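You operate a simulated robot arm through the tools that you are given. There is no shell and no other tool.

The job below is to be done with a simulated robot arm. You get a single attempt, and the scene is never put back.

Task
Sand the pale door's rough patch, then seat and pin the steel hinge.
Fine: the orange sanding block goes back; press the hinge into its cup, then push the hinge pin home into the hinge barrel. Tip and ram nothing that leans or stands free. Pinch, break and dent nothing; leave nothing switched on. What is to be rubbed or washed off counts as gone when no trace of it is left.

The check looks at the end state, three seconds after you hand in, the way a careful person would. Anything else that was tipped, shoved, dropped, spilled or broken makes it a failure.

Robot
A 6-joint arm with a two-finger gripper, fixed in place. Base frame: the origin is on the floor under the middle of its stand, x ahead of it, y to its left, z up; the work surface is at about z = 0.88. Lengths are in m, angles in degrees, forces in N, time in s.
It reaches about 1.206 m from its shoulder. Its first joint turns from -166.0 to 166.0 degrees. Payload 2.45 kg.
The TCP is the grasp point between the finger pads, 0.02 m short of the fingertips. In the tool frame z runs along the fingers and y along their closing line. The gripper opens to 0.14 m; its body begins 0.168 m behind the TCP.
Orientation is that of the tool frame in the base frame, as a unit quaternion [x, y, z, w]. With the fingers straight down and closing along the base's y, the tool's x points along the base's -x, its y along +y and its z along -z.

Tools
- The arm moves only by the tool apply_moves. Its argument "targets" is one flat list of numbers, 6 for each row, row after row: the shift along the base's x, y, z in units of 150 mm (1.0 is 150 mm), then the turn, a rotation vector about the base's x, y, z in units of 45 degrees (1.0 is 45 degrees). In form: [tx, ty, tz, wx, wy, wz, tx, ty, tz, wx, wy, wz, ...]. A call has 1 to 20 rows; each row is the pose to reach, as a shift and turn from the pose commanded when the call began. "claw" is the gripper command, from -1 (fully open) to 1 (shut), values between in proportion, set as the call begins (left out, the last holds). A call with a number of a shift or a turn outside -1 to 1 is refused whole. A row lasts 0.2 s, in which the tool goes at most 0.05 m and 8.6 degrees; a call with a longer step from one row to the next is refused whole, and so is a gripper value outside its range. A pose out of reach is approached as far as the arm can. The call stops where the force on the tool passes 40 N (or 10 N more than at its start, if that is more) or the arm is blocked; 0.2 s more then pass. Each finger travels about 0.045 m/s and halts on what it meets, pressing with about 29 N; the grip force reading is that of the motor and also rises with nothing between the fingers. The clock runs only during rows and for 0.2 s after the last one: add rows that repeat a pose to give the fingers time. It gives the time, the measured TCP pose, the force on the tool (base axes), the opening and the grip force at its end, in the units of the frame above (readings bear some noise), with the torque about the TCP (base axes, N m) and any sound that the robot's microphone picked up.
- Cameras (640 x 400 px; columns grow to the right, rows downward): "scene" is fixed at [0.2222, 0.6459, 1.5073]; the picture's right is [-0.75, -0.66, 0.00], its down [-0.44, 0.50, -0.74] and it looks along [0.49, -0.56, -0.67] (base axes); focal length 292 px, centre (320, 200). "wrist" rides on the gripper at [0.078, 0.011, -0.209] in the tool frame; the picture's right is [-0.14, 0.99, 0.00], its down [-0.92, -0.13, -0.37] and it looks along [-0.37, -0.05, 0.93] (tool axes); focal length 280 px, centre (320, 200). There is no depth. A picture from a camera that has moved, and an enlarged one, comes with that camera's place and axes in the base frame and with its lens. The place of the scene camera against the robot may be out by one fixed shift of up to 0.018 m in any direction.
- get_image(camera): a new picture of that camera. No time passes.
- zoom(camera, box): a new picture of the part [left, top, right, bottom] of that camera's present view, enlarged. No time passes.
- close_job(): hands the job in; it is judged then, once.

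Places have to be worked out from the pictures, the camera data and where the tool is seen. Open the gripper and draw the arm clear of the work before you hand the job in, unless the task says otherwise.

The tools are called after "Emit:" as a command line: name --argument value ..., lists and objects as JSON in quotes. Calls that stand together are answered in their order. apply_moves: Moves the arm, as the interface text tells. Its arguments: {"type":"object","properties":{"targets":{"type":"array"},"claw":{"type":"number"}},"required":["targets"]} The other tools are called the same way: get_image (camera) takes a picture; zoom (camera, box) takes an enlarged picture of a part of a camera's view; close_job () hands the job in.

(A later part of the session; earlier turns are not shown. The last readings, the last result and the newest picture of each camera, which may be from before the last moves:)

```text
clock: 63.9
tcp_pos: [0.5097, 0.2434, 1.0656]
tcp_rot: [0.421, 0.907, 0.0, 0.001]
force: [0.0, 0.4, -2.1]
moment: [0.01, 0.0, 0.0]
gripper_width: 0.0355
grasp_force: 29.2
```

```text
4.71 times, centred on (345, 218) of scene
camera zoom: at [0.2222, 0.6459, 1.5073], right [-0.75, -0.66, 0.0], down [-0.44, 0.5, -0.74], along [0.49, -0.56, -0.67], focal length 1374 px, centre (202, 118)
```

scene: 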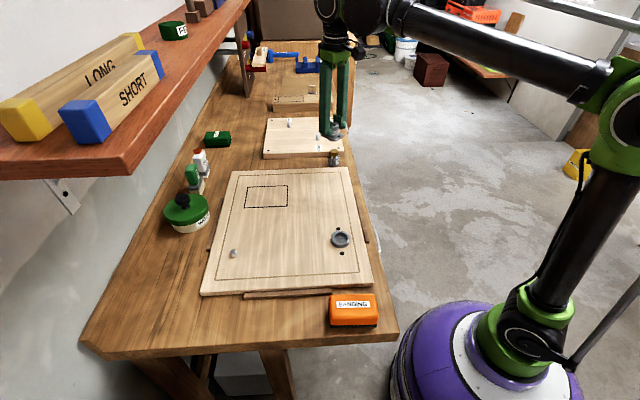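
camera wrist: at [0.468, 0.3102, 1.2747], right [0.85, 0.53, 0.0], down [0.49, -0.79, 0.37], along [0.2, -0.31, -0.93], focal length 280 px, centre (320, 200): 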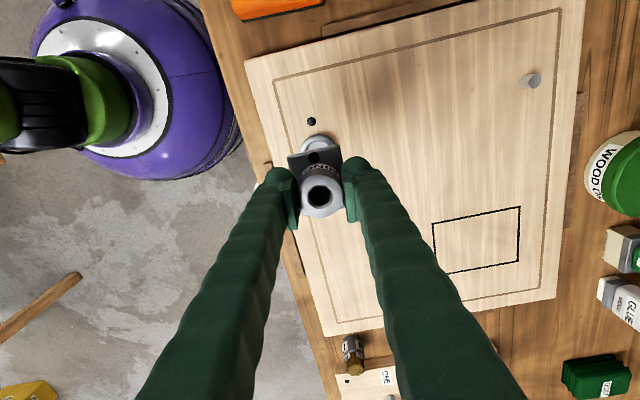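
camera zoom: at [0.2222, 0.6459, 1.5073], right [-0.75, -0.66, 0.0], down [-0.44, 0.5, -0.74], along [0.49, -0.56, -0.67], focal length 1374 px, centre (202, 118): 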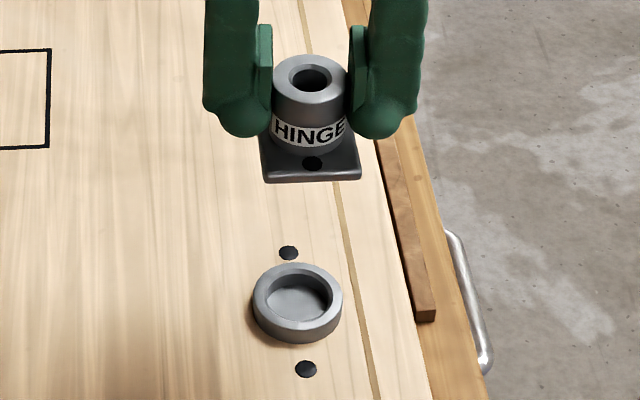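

The remaining offset is about 2 mm. I'm correcting it and lowering until the boss is just above the rim, at a TCP z of about 0.966.

Emit:
apply_moves --targets '[-0.0033, -0.0147, -0.15, 0, 0, 0, -0.0033, -0.0147, -0.3, 0, 0, 0, -0.0033, -0.0147, -0.45, 0, 0, 0, -0.0033, -0.0147, -0.58, 0, 0, 0, -0.0033, -0.0147, -0.65, 0, 0, 0, -0.0033, -0.0147, -0.67, 0, 0, 0, -0.0033, -0.0147, -0.67, 0, 0, 0]'

Emit:
zoom --camera "scene" --box '[315, 205, 370, 265]'

Emit:
zoom --camera "wrist" --box '[260, 120, 380, 230]'

```text
clock: 65.5
tcp_pos: [0.5096, 0.2383, 0.966]
tcp_rot: [0.422, 0.907, 0.0, 0.001]
force: [0.3, -0.3, -0.6]
moment: [0.01, 0.0, 0.0]
gripper_width: 0.035
grasp_force: 29.2
```

```text
6.67 times, centred on (342, 235) of scene
camera zoom: at [0.2222, 0.6459, 1.5073], right [-0.75, -0.66, 0.0], down [-0.44, 0.5, -0.74], along [0.49, -0.56, -0.67], focal length 1947 px, centre (170, -33)
```

zoom: 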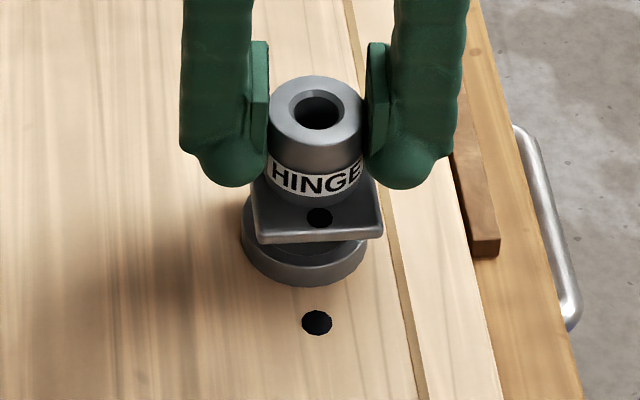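

```text
3.64 times, centred on (320, 175) of wrist
camera zoom: at [0.468, 0.3051, 1.1744], right [0.85, 0.53, 0.0], down [0.5, -0.79, 0.37], along [0.2, -0.31, -0.93], focal length 1020 px, centre (320, 291)
```

zoom: 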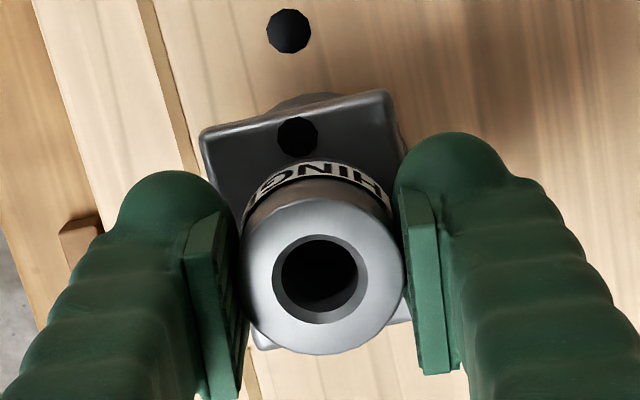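

The hinge hovers just above the cup, aligned within about 1–2 mm. I'm lowering slowly; if the boss enters the cup I should get well below z = 0.956 without contact.

Emit:
apply_moves --targets '[0, 0, -0.02, 0, 0, 0, 0, 0, -0.04, 0, 0, 0, 0, 0, -0.06, 0, 0, 0, 0, 0, -0.08, 0, 0, 0, 0, 0, -0.09, 0, 0, 0, 0, 0, -0.09, 0, 0, 0]'

Emit:
zoom --camera "scene" --box '[315, 205, 370, 265]'

```text
clock: 66.9
tcp_pos: [0.5082, 0.2386, 0.9516]
tcp_rot: [0.421, 0.907, 0.001, 0.001]
force: [1.7, 6.7, 1.7]
moment: [0.26, -0.09, -0.02]
gripper_width: 0.0351
grasp_force: 29.3
```

```text
6.67 times, centred on (342, 235) of scene
camera zoom: at [0.2222, 0.6459, 1.5073], right [-0.75, -0.66, 0.0], down [-0.44, 0.5, -0.74], along [0.49, -0.56, -0.67], focal length 1947 px, centre (170, -33)
```

zoom: 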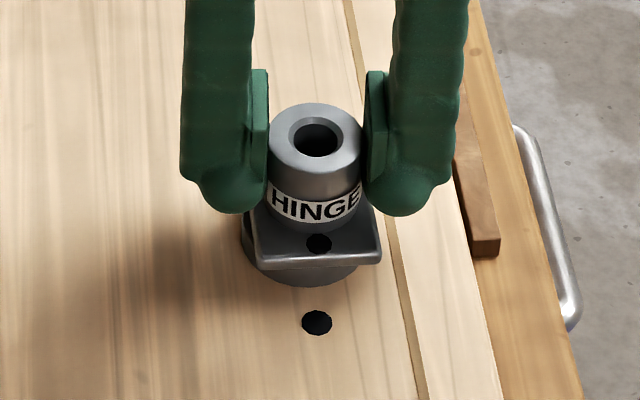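

The boss has entered the cup's mouth (z = 0.9516), with a 6.7 N sideways push toward +y. So I'm about a millimetre off, and I'll shift that way and recheck.

Emit:
apply_moves --targets '[0.001, 0.004, 0, 0, 0, 0, 0.002, 0.008, 0, 0, 0, 0, 0.002, 0.008, 0, 0, 0, 0]'

```text
clock: 67.7
tcp_pos: [0.5082, 0.2398, 0.9532]
tcp_rot: [0.422, 0.907, 0.0, 0.001]
force: [0.4, -0.4, -0.4]
moment: [-0.04, 0.0, 0.02]
gripper_width: 0.0351
grasp_force: 29.1
```

The side force is gone, so the boss is now centred in the cup. I'm continuing down in small steps.

Emit:
apply_moves --targets '[0, 0.001, -0.015, 0, 0, 0, 0, 0.001, -0.03, 0, 0, 0, 0, 0.001, -0.04, 0, 0, 0, 0, 0.001, -0.04, 0, 0, 0]'

```text
clock: 68.7
tcp_pos: [0.5084, 0.2387, 0.9449]
tcp_rot: [0.421, 0.907, 0.001, 0.001]
force: [5.3, 4.3, 23.5]
moment: [0.07, -0.12, -0.1]
gripper_width: 0.0351
grasp_force: 29.1
```

There's 23 N of upward force at z ≈ 0.945, so the plate may be on the rim or the boss may be against something. I'm checking the pictures.

Emit:
zoom --camera "scene" --box '[315, 205, 370, 265]'

Emit:
zoom --camera "scene" --box '[325, 225, 360, 250]'

Emit:
zoom --camera "wrist" --box '[260, 120, 380, 230]'

```text
6.67 times, centred on (342, 235) of scene
camera zoom: at [0.2222, 0.6459, 1.5073], right [-0.75, -0.66, 0.0], down [-0.44, 0.5, -0.74], along [0.49, -0.56, -0.67], focal length 1947 px, centre (170, -33)
```

zoom: 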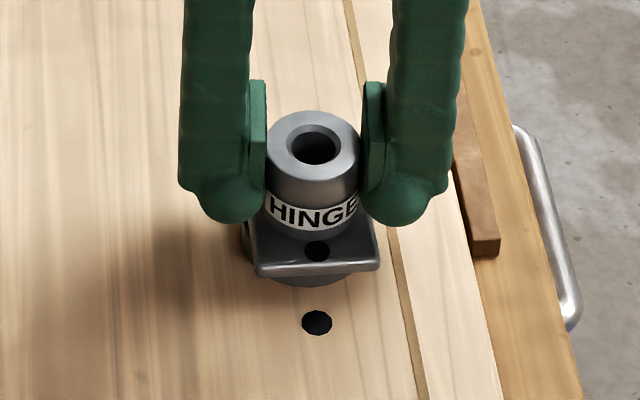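

```text
16.00 times, centred on (342, 238) of scene
camera zoom: at [0.2222, 0.6459, 1.5073], right [-0.75, -0.66, 0.0], down [-0.44, 0.5, -0.74], along [0.49, -0.56, -0.67], focal length 4672 px, centre (-40, -400)
```

zoom: 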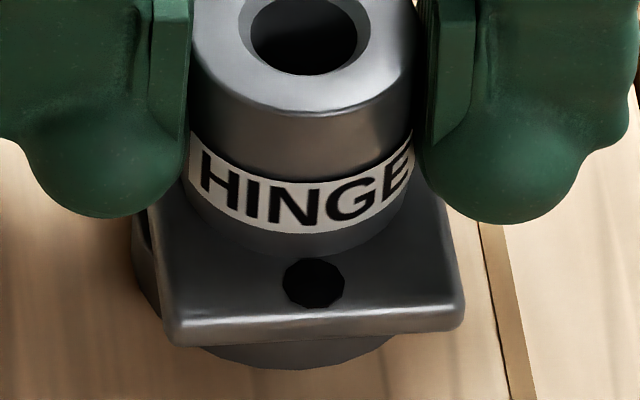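

```text
3.64 times, centred on (320, 175) of wrist
camera zoom: at [0.4668, 0.3068, 1.1559], right [0.85, 0.53, 0.0], down [0.5, -0.79, 0.37], along [0.2, -0.31, -0.93], focal length 1020 px, centre (320, 291)
```

zoom: 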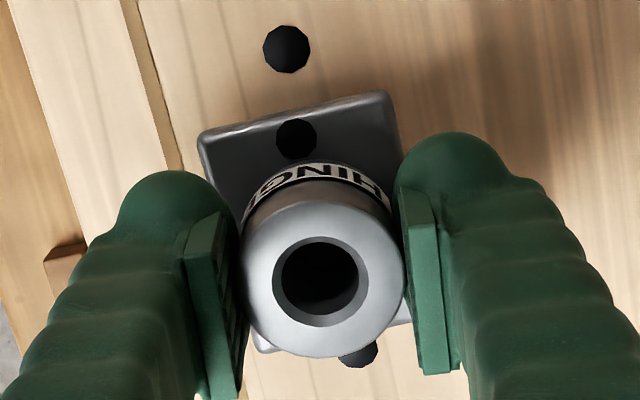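

The plate's front edge appears right at rim level, which suggests it's seated or nearly so. I'm relieving the side load slightly and pressing about 1 mm more to see whether it still moves.

Emit:
apply_moves --targets '[0.004, 0.003, 0, 0, 0, 0, 0.004, 0.003, 0, 0, 0, 0]'

Emit:
apply_moves --targets '[0, 0, -0.004, 0, 0, 0, 0, 0, -0.008, 0, 0, 0, 0, 0, -0.008, 0, 0, 0]'

```text
clock: 69.3
tcp_pos: [0.5078, 0.2402, 0.9467]
tcp_rot: [0.421, 0.907, 0.0, 0.001]
force: [-1.2, -0.4, 21.2]
moment: [0.01, 0.03, -0.1]
gripper_width: 0.0352
grasp_force: 28.7
```

```text
clock: 70.1
tcp_pos: [0.5072, 0.2382, 0.9441]
tcp_rot: [0.421, 0.907, 0.0, 0.001]
force: [-3.8, -1.5, 21.9]
moment: [-0.02, 0.08, -0.14]
gripper_width: 0.0352
grasp_force: 29.3
```

The force stays near 22 N while the tool moves down, so either the hinge is sliding in with friction or the pads are slipping on the barrel. I'm comparing the pictures.

Emit:
zoom --camera "scene" --box '[325, 225, 360, 250]'

Emit:
zoom --camera "wrist" --box '[260, 120, 380, 230]'

```text
16.00 times, centred on (342, 238) of scene
camera zoom: at [0.2222, 0.6459, 1.5073], right [-0.75, -0.66, 0.0], down [-0.44, 0.5, -0.74], along [0.49, -0.56, -0.67], focal length 4672 px, centre (-40, -400)
```

zoom: 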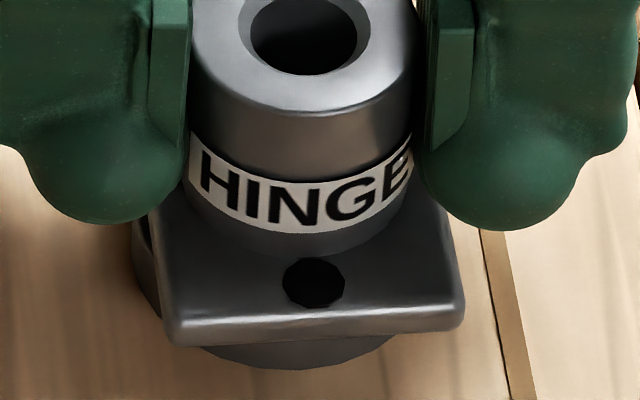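

```text
3.64 times, centred on (320, 175) of wrist
camera zoom: at [0.467, 0.3068, 1.1543], right [0.85, 0.53, 0.0], down [0.5, -0.79, 0.37], along [0.2, -0.31, -0.93], focal length 1020 px, centre (320, 291)
```

zoom: 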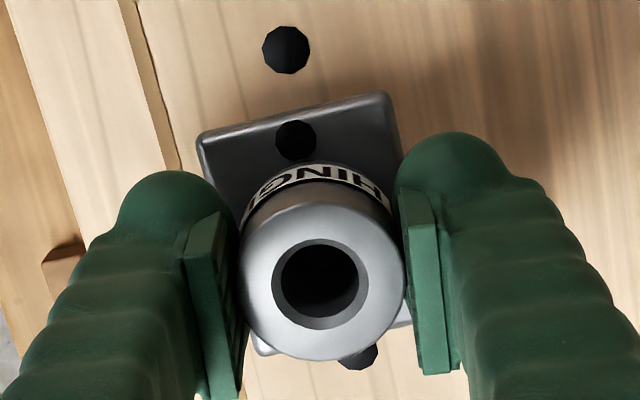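

The hinge stayed put while the pads slid slightly, so it's bottomed at about 22 N and the plate sits at rim level. I'm releasing it, rising, and then I'll press the barrel top with closed fingertips to make sure it's fully home.

Emit:
apply_moves --targets '[0, 0, 0.012, 0, 0, 0, 0, 0, 0.012, 0, 0, 0, 0, 0, 0.012, 0, 0, 0, 0, 0, 0.012, 0, 0, 0, 0, 0, 0.012, 0, 0, 0]' --claw -0.1

Emit:
apply_moves --targets '[0, 0, 0.1, 0, 0, 0, 0, 0, 0.25, 0, 0, 0, 0, 0, 0.4, 0, 0, 0, 0, 0, 0.4, 0, 0, 0]'

Emit:
zoom --camera "scene" --box '[325, 220, 365, 255]'

Emit:
zoom --camera "wrist" --box '[260, 110, 380, 220]'

```text
clock: 71.3
tcp_pos: [0.5104, 0.24, 0.9458]
tcp_rot: [0.421, 0.907, 0.001, 0.002]
force: [1.0, -0.3, 0.3]
moment: [-0.04, 0.04, 0.0]
gripper_width: 0.0772
grasp_force: 0.0
```

```text
clock: 72.3
tcp_pos: [0.5109, 0.2409, 1.0064]
tcp_rot: [0.421, 0.907, 0.0, 0.001]
force: [-0.1, 0.3, 0.3]
moment: [0.01, 0.0, 0.0]
gripper_width: 0.0767
grasp_force: 0.1
```

```text
11.43 times, centred on (345, 238) of scene
camera zoom: at [0.2222, 0.6459, 1.5073], right [-0.75, -0.66, 0.0], down [-0.44, 0.5, -0.74], along [0.49, -0.56, -0.67], focal length 3337 px, centre (34, -229)
```

zoom: 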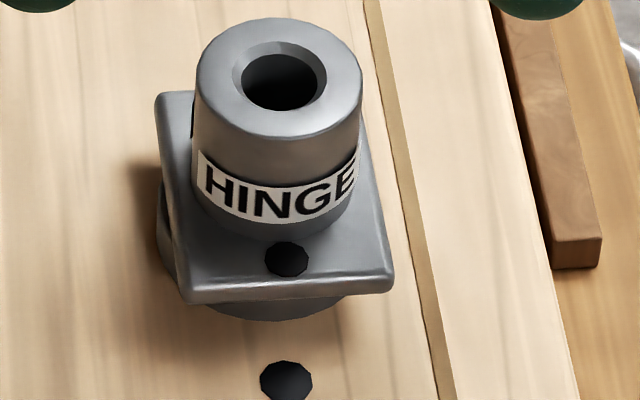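

```text
3.64 times, centred on (320, 165) of wrist
camera zoom: at [0.4684, 0.3076, 1.216], right [0.85, 0.53, 0.0], down [0.5, -0.79, 0.37], along [0.2, -0.31, -0.93], focal length 1020 px, centre (320, 327)
```

zoom: 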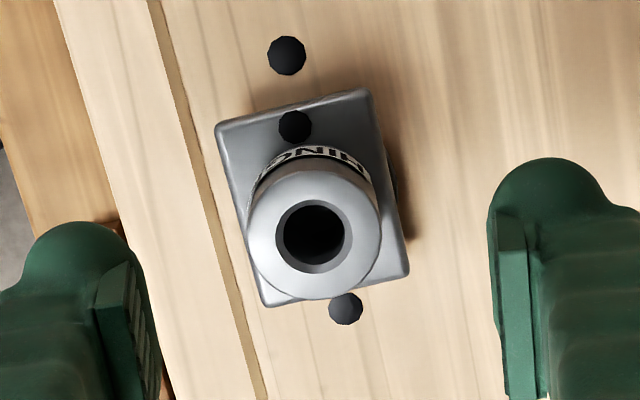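

The hinge stands upright in the cup with its plate along the marks. I'm closing the fingers fully, centring over the barrel, and lowering toward its top to press.

Emit:
apply_moves --targets '[-0.01, -0.007, 0, 0, 0, 0, -0.01, -0.007, 0, 0, 0, 0, -0.01, -0.007, 0, 0, 0, 0, -0.01, -0.007, 0, 0, 0, 0, -0.01, -0.007, 0, 0, 0, 0, -0.01, -0.007, -0.05, 0, 0, 0, -0.01, -0.007, -0.1, 0, 0, 0, -0.01, -0.007, -0.15, 0, 0, 0, -0.01, -0.007, -0.18, 0, 0, 0]' --claw 1

Emit:
zoom --camera "scene" --box '[315, 200, 370, 260]'

Emit:
zoom --camera "wrist" --box '[260, 110, 380, 220]'

```text
clock: 74.3
tcp_pos: [0.5092, 0.2391, 0.9779]
tcp_rot: [0.421, 0.907, 0.0, 0.002]
force: [0.1, 0.5, -0.3]
moment: [-0.01, 0.03, -0.01]
gripper_width: 0.0001
grasp_force: 29.2
```

```text
6.67 times, centred on (342, 230) of scene
camera zoom: at [0.2222, 0.6459, 1.5073], right [-0.75, -0.66, 0.0], down [-0.44, 0.5, -0.74], along [0.49, -0.56, -0.67], focal length 1947 px, centre (170, 0)
```

zoom: 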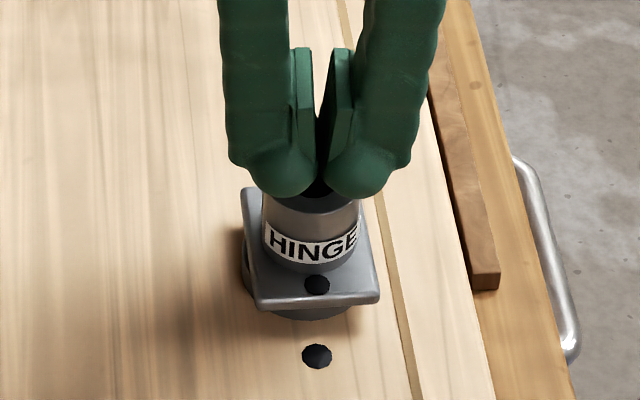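

```text
3.64 times, centred on (320, 165) of wrist
camera zoom: at [0.4669, 0.3055, 1.1885], right [0.85, 0.53, 0.0], down [0.5, -0.79, 0.37], along [0.2, -0.31, -0.93], focal length 1020 px, centre (320, 327)
```

zoom: 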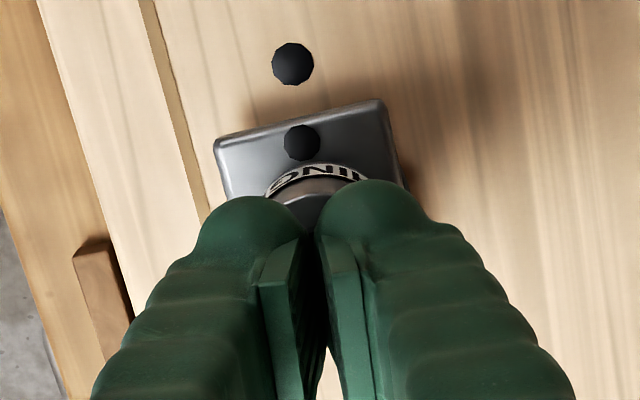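

The fingertips are centred just above the barrel's top ring. I'm lowering in small steps and watching the force.

Emit:
apply_moves --targets '[0, 0, -0.01, 0, 0, 0, 0, 0, -0.02, 0, 0, 0, 0, 0, -0.027, 0, 0, 0, 0, 0, -0.027, 0, 0, 0]'

```text
clock: 75.3
tcp_pos: [0.5081, 0.2392, 0.9756]
tcp_rot: [0.423, 0.906, 0.001, 0.002]
force: [0.4, -0.5, 0.6]
moment: [-0.03, 0.01, 0.03]
gripper_width: 0.0
grasp_force: 29.4
```

Emit:
apply_moves --targets '[0, 0, -0.007, 0, 0, 0, 0, 0, -0.014, 0, 0, 0, 0, 0, -0.02, 0, 0, 0, 0, 0, -0.02, 0, 0, 0]'

```text
clock: 76.3
tcp_pos: [0.5078, 0.2385, 0.9729]
tcp_rot: [0.422, 0.907, 0.0, 0.001]
force: [0.1, 0.2, -0.3]
moment: [-0.04, -0.01, -0.05]
gripper_width: 0.0
grasp_force: 28.6
```

There's still no contact at z ≈ 0.973, so I'm continuing down in sub-millimetre steps.

Emit:
apply_moves --targets '[0, 0, -0.006, 0, 0, 0, 0, 0, -0.012, 0, 0, 0, 0, 0, -0.018, 0, 0, 0, 0, 0, -0.018, 0, 0, 0]'

```text
clock: 77.4
tcp_pos: [0.5078, 0.24, 0.9709]
tcp_rot: [0.421, 0.907, 0.0, 0.002]
force: [0.5, 1.1, 12.9]
moment: [-0.05, 0.0, 0.01]
gripper_width: 0.006
grasp_force: 29.3
stopped in row 4: the force on the tool passed its limit at 42 N (the readings are from after the stop); the commanded pose is now the measured one
```

The push reached 42 N and stopped, so the hinge has been firmly pressed. I'm rising off and looking at whether it settled any deeper.

Emit:
apply_moves --targets '[0, 0, 0.05, 0, 0, 0, 0, 0, 0.2, 0, 0, 0, 0, 0, 0.45, 0, 0, 0, 0, 0, 0.7, 0, 0, 0]'

Emit:
zoom --camera "scene" --box '[325, 220, 365, 255]'

Emit:
zoom --camera "scene" --box '[330, 232, 354, 252]'

```text
clock: 78.4
tcp_pos: [0.5082, 0.2385, 1.0749]
tcp_rot: [0.422, 0.907, 0.001, 0.001]
force: [-0.2, -0.6, 0.0]
moment: [0.01, -0.02, 0.01]
gripper_width: 0.0
grasp_force: 29.2
```

```text
11.43 times, centred on (345, 238) of scene
camera zoom: at [0.2222, 0.6459, 1.5073], right [-0.75, -0.66, 0.0], down [-0.44, 0.5, -0.74], along [0.49, -0.56, -0.67], focal length 3337 px, centre (34, -229)
```

zoom: 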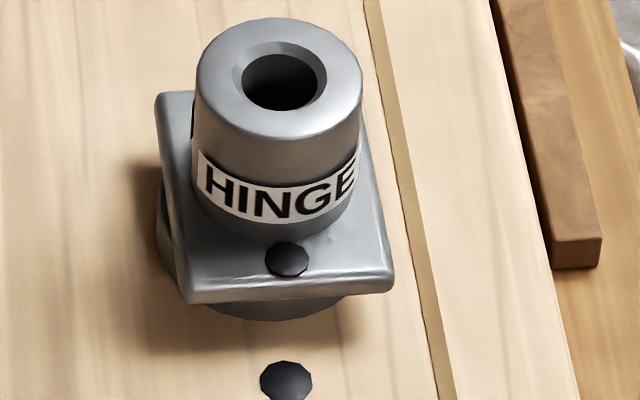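

```text
16.00 times, centred on (342, 242) of scene
camera zoom: at [0.2222, 0.6459, 1.5073], right [-0.75, -0.66, 0.0], down [-0.44, 0.5, -0.74], along [0.49, -0.56, -0.67], focal length 4672 px, centre (-32, -472)
```

zoom: 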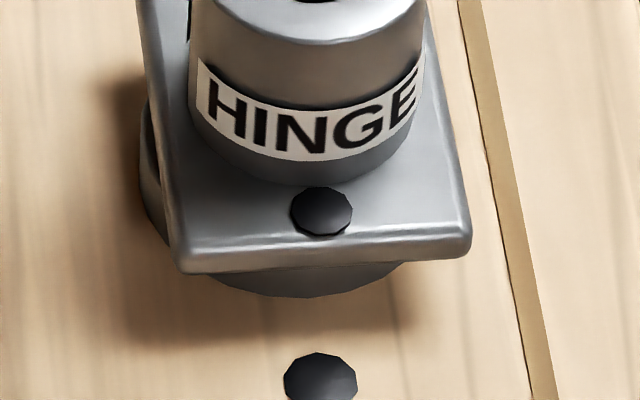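

There's no change at all, so the hinge is fully seated and upright. Next is the pin: I'm opening the gripper to about 75 mm and moving high over the pin holder with the tool orientation unchanged.

Emit:
apply_moves --targets '[0.164, -0.184, 0, 0, 0, 0, 0.328, -0.368, 0, 0, 0, 0, 0.492, -0.552, 0, 0, 0, 0, 0.656, -0.736, 0, 0, 0, 0, 0.82, -0.92, 0, 0, 0, 0]' --claw -0.07

Emit:
apply_moves --targets '[0.164, -0.184, 0, 0, 0, 0, 0.328, -0.368, 0, 0, 0, 0, 0.492, -0.552, 0, 0, 0, 0, 0.656, -0.736, 0, 0, 0, 0, 0.82, -0.92, 0, 0, 0, 0, 0.82, -0.92, 0, 0, 0, 0]'

Emit:
get_image --camera "wrist"

Emit:
zoom --camera "wrist" --box '[260, 110, 380, 220]'

Emit:
zoom --camera "scene" --box '[305, 120, 365, 180]'

```text
clock: 79.6
tcp_pos: [0.6313, 0.0983, 1.0771]
tcp_rot: [0.421, 0.907, 0.0, 0.001]
force: [-0.7, 0.2, 0.3]
moment: [0.01, -0.05, 0.01]
gripper_width: 0.0749
grasp_force: 0.0
```

```text
clock: 81.0
tcp_pos: [0.7544, -0.039, 1.0751]
tcp_rot: [0.421, 0.907, 0.0, 0.001]
force: [0.6, 0.0, 0.4]
moment: [-0.02, -0.01, 0.02]
gripper_width: 0.0748
grasp_force: 0.0
```

```text
taken
camera wrist: at [0.7127, 0.0281, 1.2839], right [0.85, 0.53, 0.0], down [0.5, -0.79, 0.37], along [0.2, -0.31, -0.93], focal length 280 px, centre (320, 200)
```

wrist: 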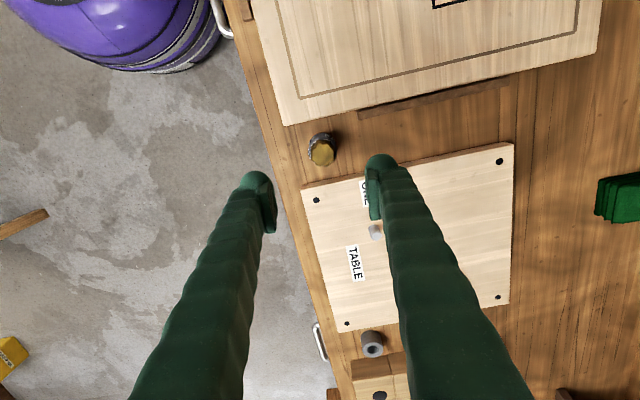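

```text
3.64 times, centred on (320, 165) of wrist
camera zoom: at [0.7127, 0.0281, 1.2839], right [0.85, 0.53, 0.0], down [0.5, -0.79, 0.37], along [0.2, -0.31, -0.93], focal length 1020 px, centre (320, 327)
```

zoom: 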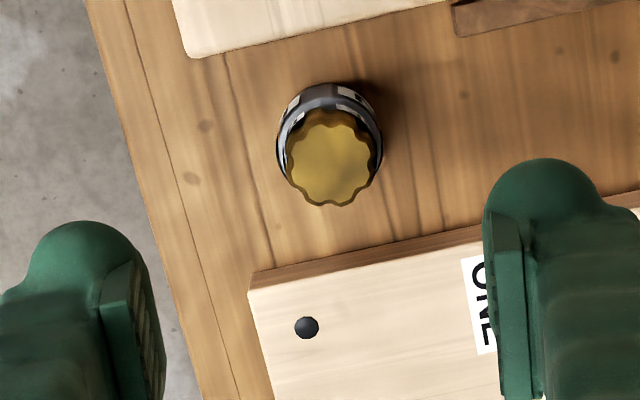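

```text
6.67 times, centred on (335, 150) of scene
camera zoom: at [0.2222, 0.6459, 1.5073], right [-0.75, -0.66, 0.0], down [-0.44, 0.5, -0.74], along [0.49, -0.56, -0.67], focal length 1947 px, centre (220, 533)
```

zoom: 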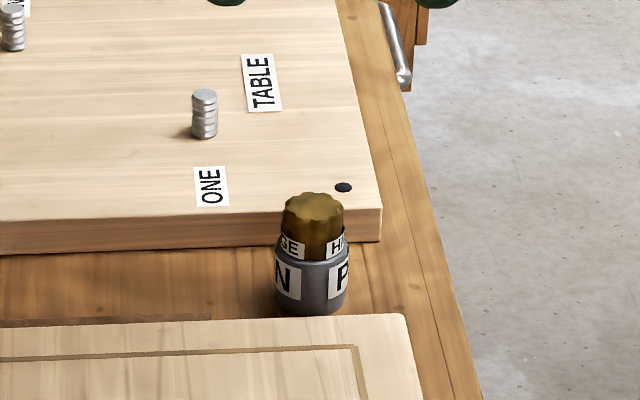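

Triangulating the pin's head gives a top at about (0.757, -0.036, 0.938), with the holder's rim below it. I'm correcting the position and lowering partway to check again.

Emit:
apply_moves --targets '[0.008, 0.011, -0.1, 0, 0, 0, 0.015, 0.022, -0.22, 0, 0, 0, 0.015, 0.022, -0.36, 0, 0, 0, 0.015, 0.022, -0.5, 0, 0, 0, 0.015, 0.022, -0.65, 0, 0, 0, 0.015, 0.022, -0.7, 0, 0, 0, 0.015, 0.022, -0.7, 0, 0, 0]'

Emit:
zoom --camera "wrist" --box '[260, 120, 380, 230]'

Emit:
zoom --camera "scene" --box '[310, 125, 360, 175]'

```text
clock: 82.6
tcp_pos: [0.7566, -0.0333, 0.9694]
tcp_rot: [0.422, 0.907, 0.0, 0.001]
force: [0.0, -0.8, 0.1]
moment: [0.0, -0.01, 0.0]
gripper_width: 0.0748
grasp_force: 0.2
```

```text
3.64 times, centred on (320, 175) of wrist
camera zoom: at [0.7146, 0.033, 1.1786], right [0.85, 0.53, 0.0], down [0.5, -0.79, 0.37], along [0.2, -0.31, -0.93], focal length 1020 px, centre (320, 291)
```

zoom: 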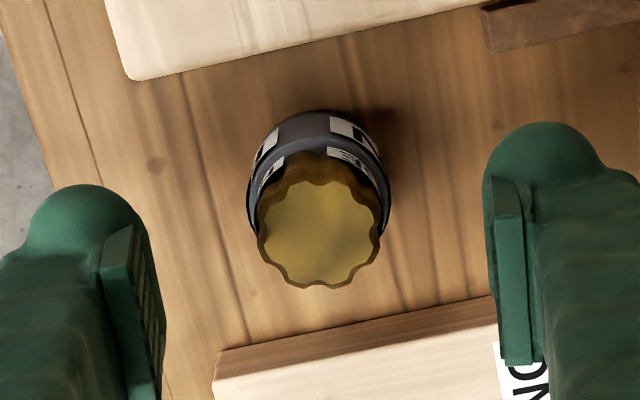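

```text
8.00 times, centred on (335, 150) of scene
camera zoom: at [0.2222, 0.6459, 1.5073], right [-0.75, -0.66, 0.0], down [-0.44, 0.5, -0.74], along [0.49, -0.56, -0.67], focal length 2336 px, centre (200, 600)
```

zoom: 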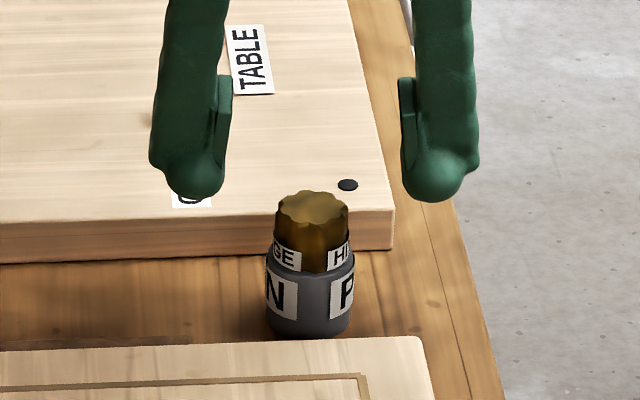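

The head is nearly centred, about 30 mm across, with its top at about 0.94 and the holder's rim at about 0.916. I'm shifting 1.7 mm and lowering so the fingertips stop just above the holder's rim.

Emit:
apply_moves --targets '[0.003, -0.011, -0.06, 0, 0, 0, 0.003, -0.011, -0.12, 0, 0, 0, 0.003, -0.011, -0.17, 0, 0, 0, 0.003, -0.011, -0.19, 0, 0, 0, 0.003, -0.011, -0.195, 0, 0, 0, 0.003, -0.011, -0.195, 0, 0, 0]'

Emit:
zoom --camera "wrist" --box '[260, 130, 380, 240]'

Emit:
zoom --camera "scene" --box '[310, 125, 360, 175]'

```text
clock: 84.0
tcp_pos: [0.7569, -0.0365, 0.9418]
tcp_rot: [0.421, 0.907, 0.001, 0.001]
force: [-0.1, 0.2, 0.3]
moment: [0.03, -0.05, -0.01]
gripper_width: 0.075
grasp_force: 0.1
```

```text
3.64 times, centred on (320, 185) of wrist
camera zoom: at [0.7153, 0.0314, 1.151], right [0.85, 0.53, 0.0], down [0.5, -0.79, 0.37], along [0.2, -0.31, -0.93], focal length 1020 px, centre (320, 254)
```

zoom: 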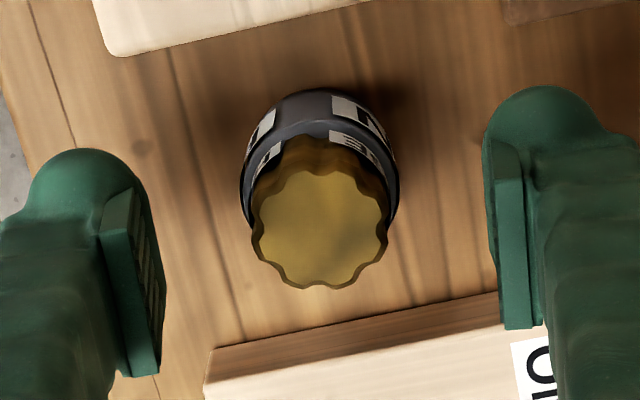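

```text
8.00 times, centred on (335, 150) of scene
camera zoom: at [0.2222, 0.6459, 1.5073], right [-0.75, -0.66, 0.0], down [-0.44, 0.5, -0.74], along [0.49, -0.56, -0.67], focal length 2336 px, centre (200, 600)
```

zoom: 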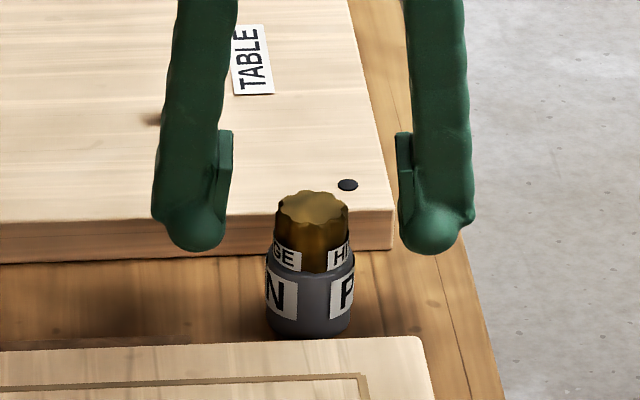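

The fingertips are at the right height, just above the holder's rim, with the head centred. I'm closing on the pin head.

Emit:
apply_moves --targets '[0, 0, 0, 0, 0, 0, 0, 0, 0, 0, 0, 0, 0, 0, 0, 0, 0, 0, 0, 0, 0, 0, 0, 0, 0, 0, 0, 0, 0, 0, 0, 0, 0, 0, 0, 0]' --claw 1

Emit:
zoom --camera "wrist" --box '[260, 130, 380, 240]'

Emit:
zoom --camera "scene" --box '[310, 125, 360, 175]'

```text
clock: 85.4
tcp_pos: [0.7577, -0.0367, 0.9424]
tcp_rot: [0.422, 0.907, 0.0, 0.001]
force: [-0.7, 0.5, -0.7]
moment: [-0.02, 0.05, -0.01]
gripper_width: 0.0302
grasp_force: 29.1
```

```text
3.64 times, centred on (320, 185) of wrist
camera zoom: at [0.7153, 0.0314, 1.151], right [0.85, 0.53, 0.0], down [0.5, -0.79, 0.37], along [0.2, -0.31, -0.93], focal length 1020 px, centre (320, 254)
```

zoom: 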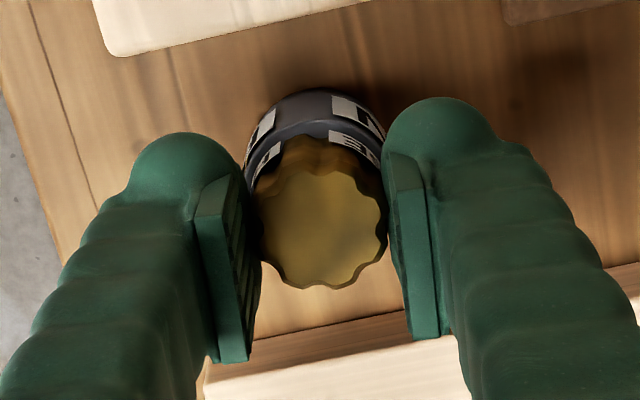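

```text
8.00 times, centred on (335, 150) of scene
camera zoom: at [0.2222, 0.6459, 1.5073], right [-0.75, -0.66, 0.0], down [-0.44, 0.5, -0.74], along [0.49, -0.56, -0.67], focal length 2336 px, centre (200, 600)
```

zoom: 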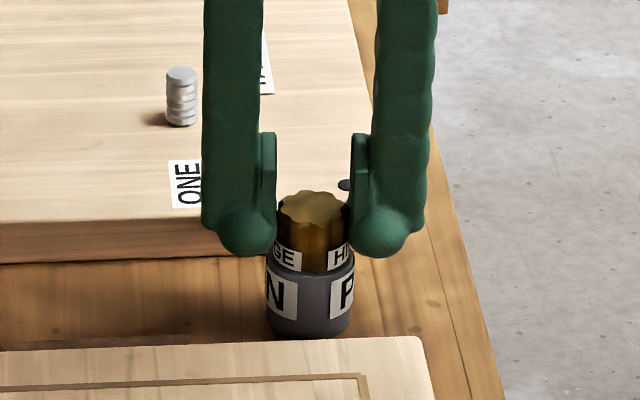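

The pin head is gripped at 30 mm and the holder is undisturbed. I'm lifting slowly straight up and checking that the holder stays on the bench.

Emit:
apply_moves --targets '[0, 0, 0.03, 0, 0, 0, 0, 0, 0.08, 0, 0, 0, 0, 0, 0.14, 0, 0, 0, 0, 0, 0.2, 0, 0, 0]'

Emit:
zoom --camera "scene" --box '[310, 115, 360, 175]'

```text
clock: 86.4
tcp_pos: [0.7571, -0.0345, 0.9729]
tcp_rot: [0.422, 0.907, 0.001, 0.001]
force: [-0.1, 0.1, -0.4]
moment: [0.01, 0.01, 0.03]
gripper_width: 0.0301
grasp_force: 29.4
```

```text
6.67 times, centred on (335, 145) of scene
camera zoom: at [0.2222, 0.6459, 1.5073], right [-0.75, -0.66, 0.0], down [-0.44, 0.5, -0.74], along [0.49, -0.56, -0.67], focal length 1947 px, centre (220, 567)
```

zoom: 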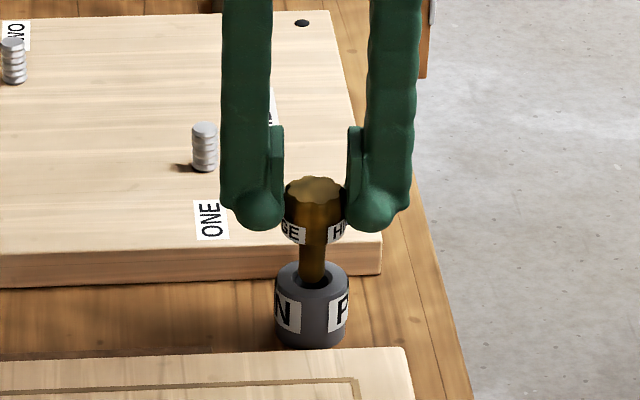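

The pin is sliding out cleanly and the holder stays put. I'm lifting the rest of the way.

Emit:
apply_moves --targets '[0, 0, 0.12, 0, 0, 0, 0, 0, 0.25, 0, 0, 0, 0, 0, 0.4, 0, 0, 0, 0, 0, 0.55, 0, 0, 0, 0, 0, 0.65, 0, 0, 0, 0, 0, 0.65, 0, 0, 0]'

Emit:
zoom --camera "scene" --box '[300, 80, 370, 175]'

Emit:
zoom --camera "wrist" --box '[260, 130, 380, 240]'

```text
clock: 87.8
tcp_pos: [0.7574, -0.0351, 1.0696]
tcp_rot: [0.422, 0.907, 0.001, 0.001]
force: [-0.1, 0.1, -0.8]
moment: [-0.01, 0.0, 0.0]
gripper_width: 0.03
grasp_force: 29.0
```

```text
4.21 times, centred on (335, 128) of scene
camera zoom: at [0.2222, 0.6459, 1.5073], right [-0.75, -0.66, 0.0], down [-0.44, 0.5, -0.74], along [0.49, -0.56, -0.67], focal length 1229 px, centre (257, 505)
```

zoom: 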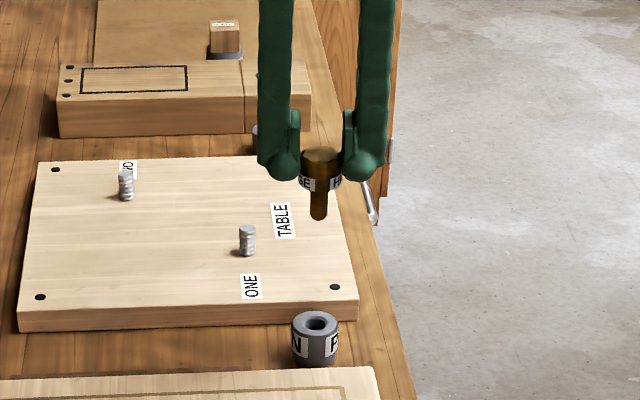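

```text
3.64 times, centred on (320, 185) of wrist
camera zoom: at [0.7153, 0.0321, 1.2795], right [0.85, 0.53, 0.0], down [0.5, -0.79, 0.37], along [0.2, -0.31, -0.93], focal length 1020 px, centre (320, 254)
```

zoom: 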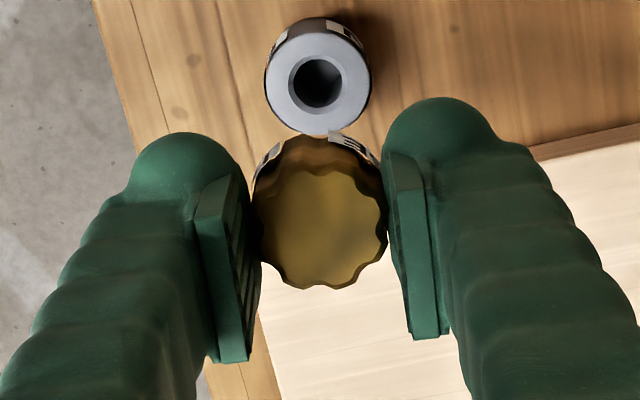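

The pin is out, with a shaft about 13 mm across and 32 mm long. I'm raising it a bit more and carrying it over to the hinge barrel.

Emit:
apply_moves --targets '[-0.1654, 0.183, 0.08, 0, 0, 0, -0.3308, 0.366, 0.16, 0, 0, 0, -0.4962, 0.549, 0.233, 0, 0, 0, -0.6616, 0.732, 0.233, 0, 0, 0, -0.827, 0.915, 0.233, 0, 0, 0]'

Emit:
apply_moves --targets '[-0.1654, 0.183, 0, 0, 0, 0, -0.3308, 0.366, 0, 0, 0, 0, -0.4962, 0.549, 0, 0, 0, 0, -0.6616, 0.732, 0, 0, 0, 0, -0.827, 0.915, 0, 0, 0, 0, -0.827, 0.915, 0, 0, 0, 0]'

Emit:
zoom --camera "wrist" --box '[260, 130, 380, 240]'

Emit:
get_image --camera "scene"

Emit:
zoom --camera "scene" --box '[305, 160, 375, 260]'

```text
clock: 89.0
tcp_pos: [0.6317, 0.1007, 1.1044]
tcp_rot: [0.422, 0.906, 0.001, 0.001]
force: [0.1, 0.2, 0.0]
moment: [0.03, 0.02, 0.01]
gripper_width: 0.0298
grasp_force: 28.9
```

```text
clock: 90.4
tcp_pos: [0.5086, 0.2381, 1.1043]
tcp_rot: [0.421, 0.907, 0.0, 0.001]
force: [0.1, 0.3, 0.2]
moment: [-0.01, -0.03, 0.0]
gripper_width: 0.0299
grasp_force: 28.9
```

```text
3.64 times, centred on (320, 185) of wrist
camera zoom: at [0.4664, 0.3063, 1.3141], right [0.85, 0.53, 0.0], down [0.49, -0.79, 0.37], along [0.2, -0.31, -0.93], focal length 1020 px, centre (320, 254)
```

zoom: 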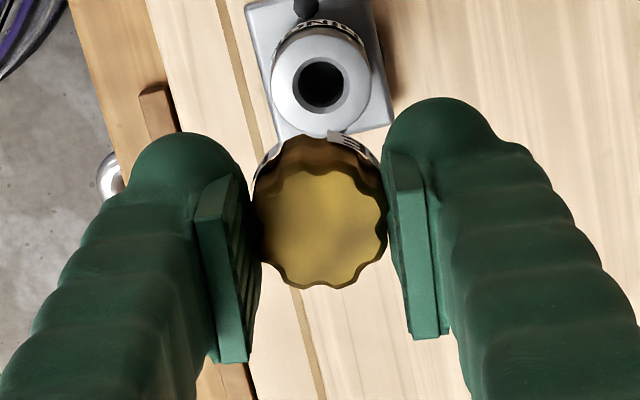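

```text
taken
```

scene: 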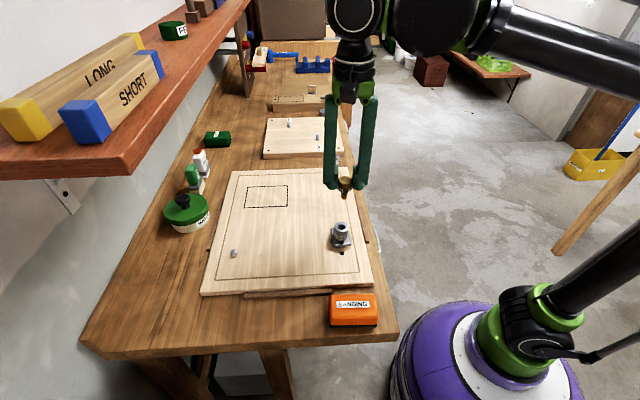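

```text
4.00 times, centred on (340, 210) of scene
camera zoom: at [0.2222, 0.6459, 1.5073], right [-0.75, -0.66, 0.0], down [-0.44, 0.5, -0.74], along [0.49, -0.56, -0.67], focal length 1168 px, centre (240, 160)
```

zoom: 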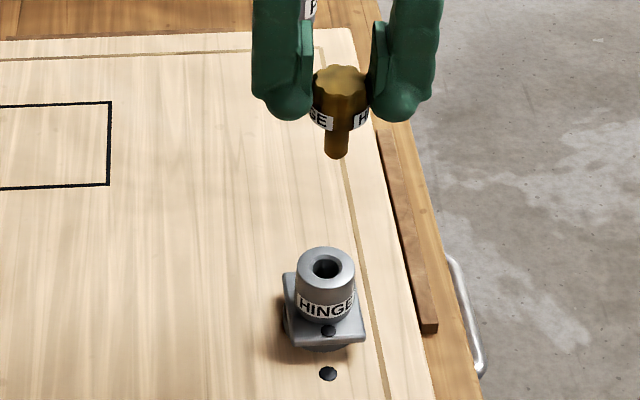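

The barrel hole is almost exactly under the pin axis, within about 1 mm. I'm making a 1 mm correction and lowering until the shaft tip is just above the barrel.

Emit:
apply_moves --targets '[0.007, -0.003, -0.1, 0, 0, 0, 0.007, -0.003, -0.25, 0, 0, 0, 0.007, -0.003, -0.4, 0, 0, 0, 0.007, -0.003, -0.5, 0, 0, 0, 0.007, -0.003, -0.57, 0, 0, 0, 0.007, -0.003, -0.57, 0, 0, 0]'

Emit:
zoom --camera "scene" --box '[315, 190, 370, 260]'

Emit:
zoom --camera "wrist" --box '[260, 130, 380, 240]'

```text
clock: 91.8
tcp_pos: [0.5098, 0.2394, 1.0187]
tcp_rot: [0.422, 0.907, 0.0, 0.001]
force: [0.3, -0.2, -0.8]
moment: [0.0, 0.05, 0.02]
gripper_width: 0.0297
grasp_force: 29.7
```

```text
5.71 times, centred on (342, 225) of scene
camera zoom: at [0.2222, 0.6459, 1.5073], right [-0.75, -0.66, 0.0], down [-0.44, 0.5, -0.74], along [0.49, -0.56, -0.67], focal length 1668 px, centre (191, 57)
```

zoom: 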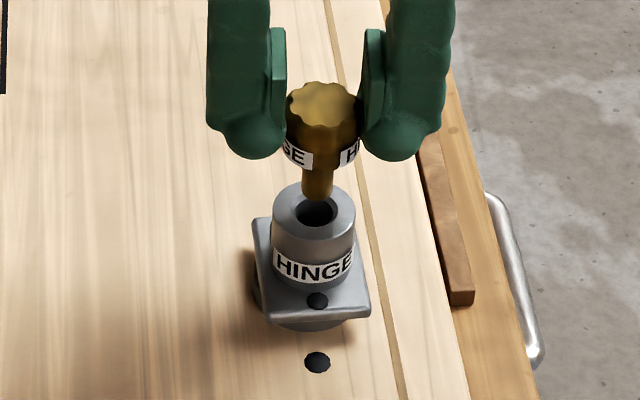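

```text
3.64 times, centred on (320, 185) of wrist
camera zoom: at [0.4672, 0.3057, 1.2287], right [0.85, 0.53, 0.0], down [0.5, -0.79, 0.37], along [0.2, -0.31, -0.93], focal length 1020 px, centre (320, 254)
```

zoom: 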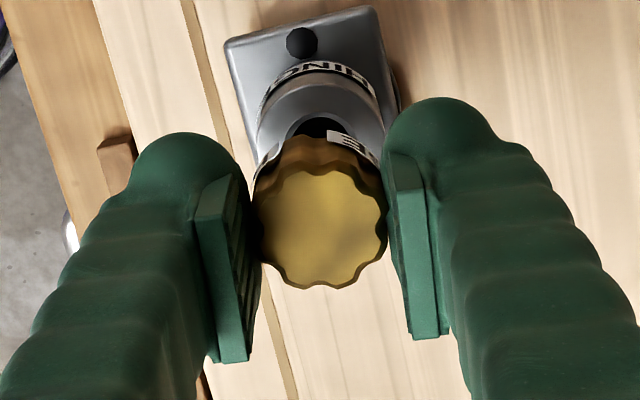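

The shaft tip is centred about 1 cm above the hole. I'm lowering slowly into the barrel and watching the forces.

Emit:
apply_moves --targets '[0, 0, -0.02, 0, 0, 0, 0, 0, -0.04, 0, 0, 0, 0, 0, -0.06, 0, 0, 0, 0, 0, -0.08, 0, 0, 0, 0, 0, -0.1, 0, 0, 0, 0, 0, -0.12, 0, 0, 0, 0, 0, -0.12, 0, 0, 0]'

Emit:
zoom --camera "scene" --box '[315, 190, 370, 260]'

```text
clock: 93.4
tcp_pos: [0.5096, 0.2394, 1.0007]
tcp_rot: [0.423, 0.906, 0.0, 0.001]
force: [-0.8, 0.3, 0.3]
moment: [0.02, 0.01, 0.01]
gripper_width: 0.0297
grasp_force: 28.6
```

```text
5.71 times, centred on (342, 225) of scene
camera zoom: at [0.2222, 0.6459, 1.5073], right [-0.75, -0.66, 0.0], down [-0.44, 0.5, -0.74], along [0.49, -0.56, -0.67], focal length 1668 px, centre (191, 57)
```

zoom: 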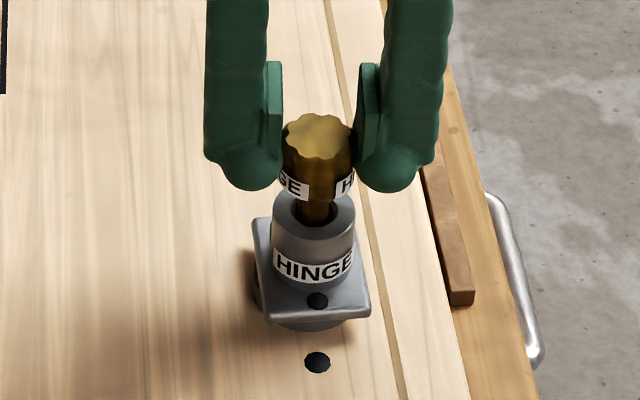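

The shaft is entering the hole with no side force. I'm continuing down toward head-on-barrel contact, expected near z ≈ 0.978.

Emit:
apply_moves --targets '[0, 0, -0.02, 0, 0, 0, 0, 0, -0.04, 0, 0, 0, 0, 0, -0.06, 0, 0, 0, 0, 0, -0.08, 0, 0, 0, 0, 0, -0.1, 0, 0, 0, 0, 0, -0.12, 0, 0, 0, 0, 0, -0.12, 0, 0, 0]'

Emit:
zoom --camera "scene" --box '[315, 190, 370, 260]'

```text
clock: 95.0
tcp_pos: [0.5097, 0.239, 0.9824]
tcp_rot: [0.421, 0.907, 0.0, 0.002]
force: [-1.2, 0.2, -0.7]
moment: [0.0, 0.0, -0.01]
gripper_width: 0.0296
grasp_force: 29.2
```

```text
5.71 times, centred on (342, 225) of scene
camera zoom: at [0.2222, 0.6459, 1.5073], right [-0.75, -0.66, 0.0], down [-0.44, 0.5, -0.74], along [0.49, -0.56, -0.67], focal length 1668 px, centre (191, 57)
```

zoom: 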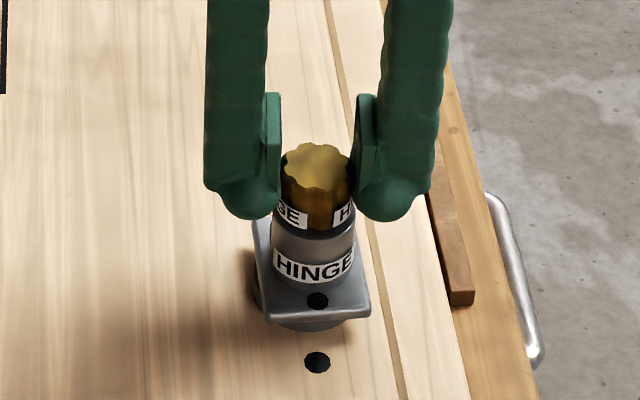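

The head is now almost on the barrel. I'm going down in fine steps until I feel firm contact.

Emit:
apply_moves --targets '[0, 0, -0.008, 0, 0, 0, 0, 0, -0.015, 0, 0, 0, 0, 0, -0.022, 0, 0, 0, 0, 0, -0.022, 0, 0, 0]'

```text
clock: 96.0
tcp_pos: [0.5083, 0.2386, 0.9789]
tcp_rot: [0.421, 0.907, 0.001, 0.002]
force: [0.8, 2.1, 10.1]
moment: [0.11, 0.04, -0.08]
gripper_width: 0.0296
grasp_force: 28.9
heard: snap
```

I heard a snap with about 10 N of contact, so the pin seems to have clicked. I'm looking at the result before pushing any further.

Emit:
zoom --camera "scene" --box '[325, 210, 365, 255]'

Emit:
zoom --camera "scene" --box '[330, 232, 354, 252]'

Emit:
zoom --camera "wrist" --box '[260, 130, 380, 240]'

```text
8.89 times, centred on (345, 232) of scene
camera zoom: at [0.2222, 0.6459, 1.5073], right [-0.75, -0.66, 0.0], down [-0.44, 0.5, -0.74], along [0.49, -0.56, -0.67], focal length 2595 px, centre (98, -89)
```

zoom: 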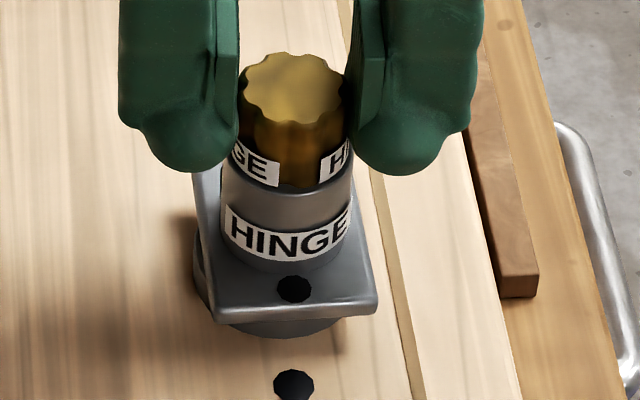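

```text
16.00 times, centred on (342, 242) of scene
camera zoom: at [0.2222, 0.6459, 1.5073], right [-0.75, -0.66, 0.0], down [-0.44, 0.5, -0.74], along [0.49, -0.56, -0.67], focal length 4672 px, centre (-32, -472)
```

zoom: 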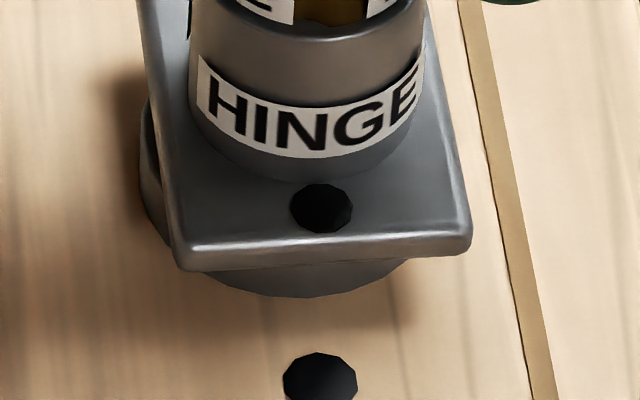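

```text
3.64 times, centred on (320, 185) of wrist
camera zoom: at [0.4675, 0.3059, 1.1889], right [0.85, 0.53, 0.0], down [0.5, -0.79, 0.37], along [0.2, -0.31, -0.93], focal length 1020 px, centre (320, 254)
```

zoom: 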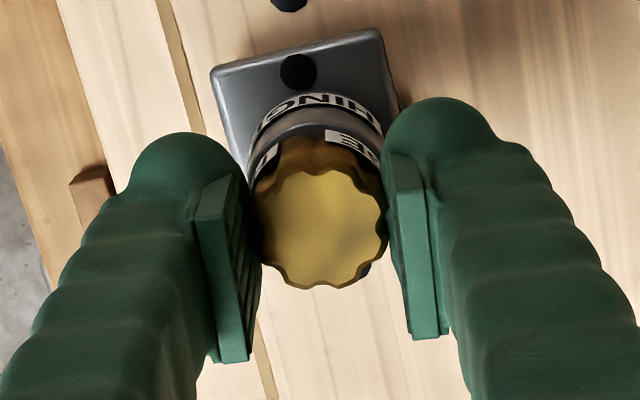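

The pin head is down at the barrel's top and the hinge is unmoved. I'm pushing another millimetre or so to confirm it's fully home.

Emit:
apply_moves --targets '[0, 0, -0.004, 0, 0, 0, 0, 0, -0.008, 0, 0, 0, 0, 0, -0.008, 0, 0, 0]'

Emit:
zoom --camera "scene" --box '[325, 210, 365, 255]'

```text
clock: 96.8
tcp_pos: [0.5093, 0.2385, 0.9782]
tcp_rot: [0.421, 0.907, 0.002, 0.001]
force: [3.7, 1.7, 22.9]
moment: [0.0, -0.05, -0.08]
gripper_width: 0.0298
grasp_force: 29.2
```

```text
8.89 times, centred on (345, 232) of scene
camera zoom: at [0.2222, 0.6459, 1.5073], right [-0.75, -0.66, 0.0], down [-0.44, 0.5, -0.74], along [0.49, -0.56, -0.67], focal length 2595 px, centre (98, -89)
```

zoom: 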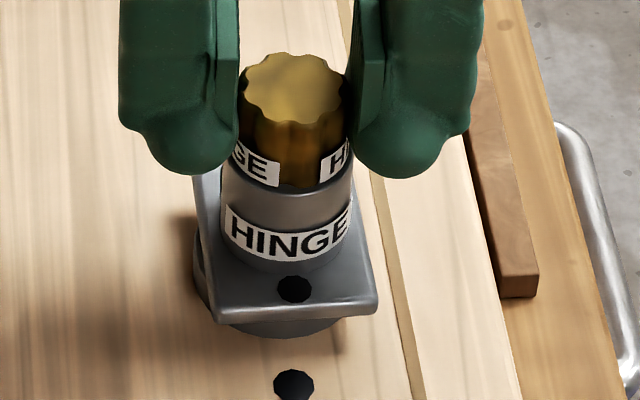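

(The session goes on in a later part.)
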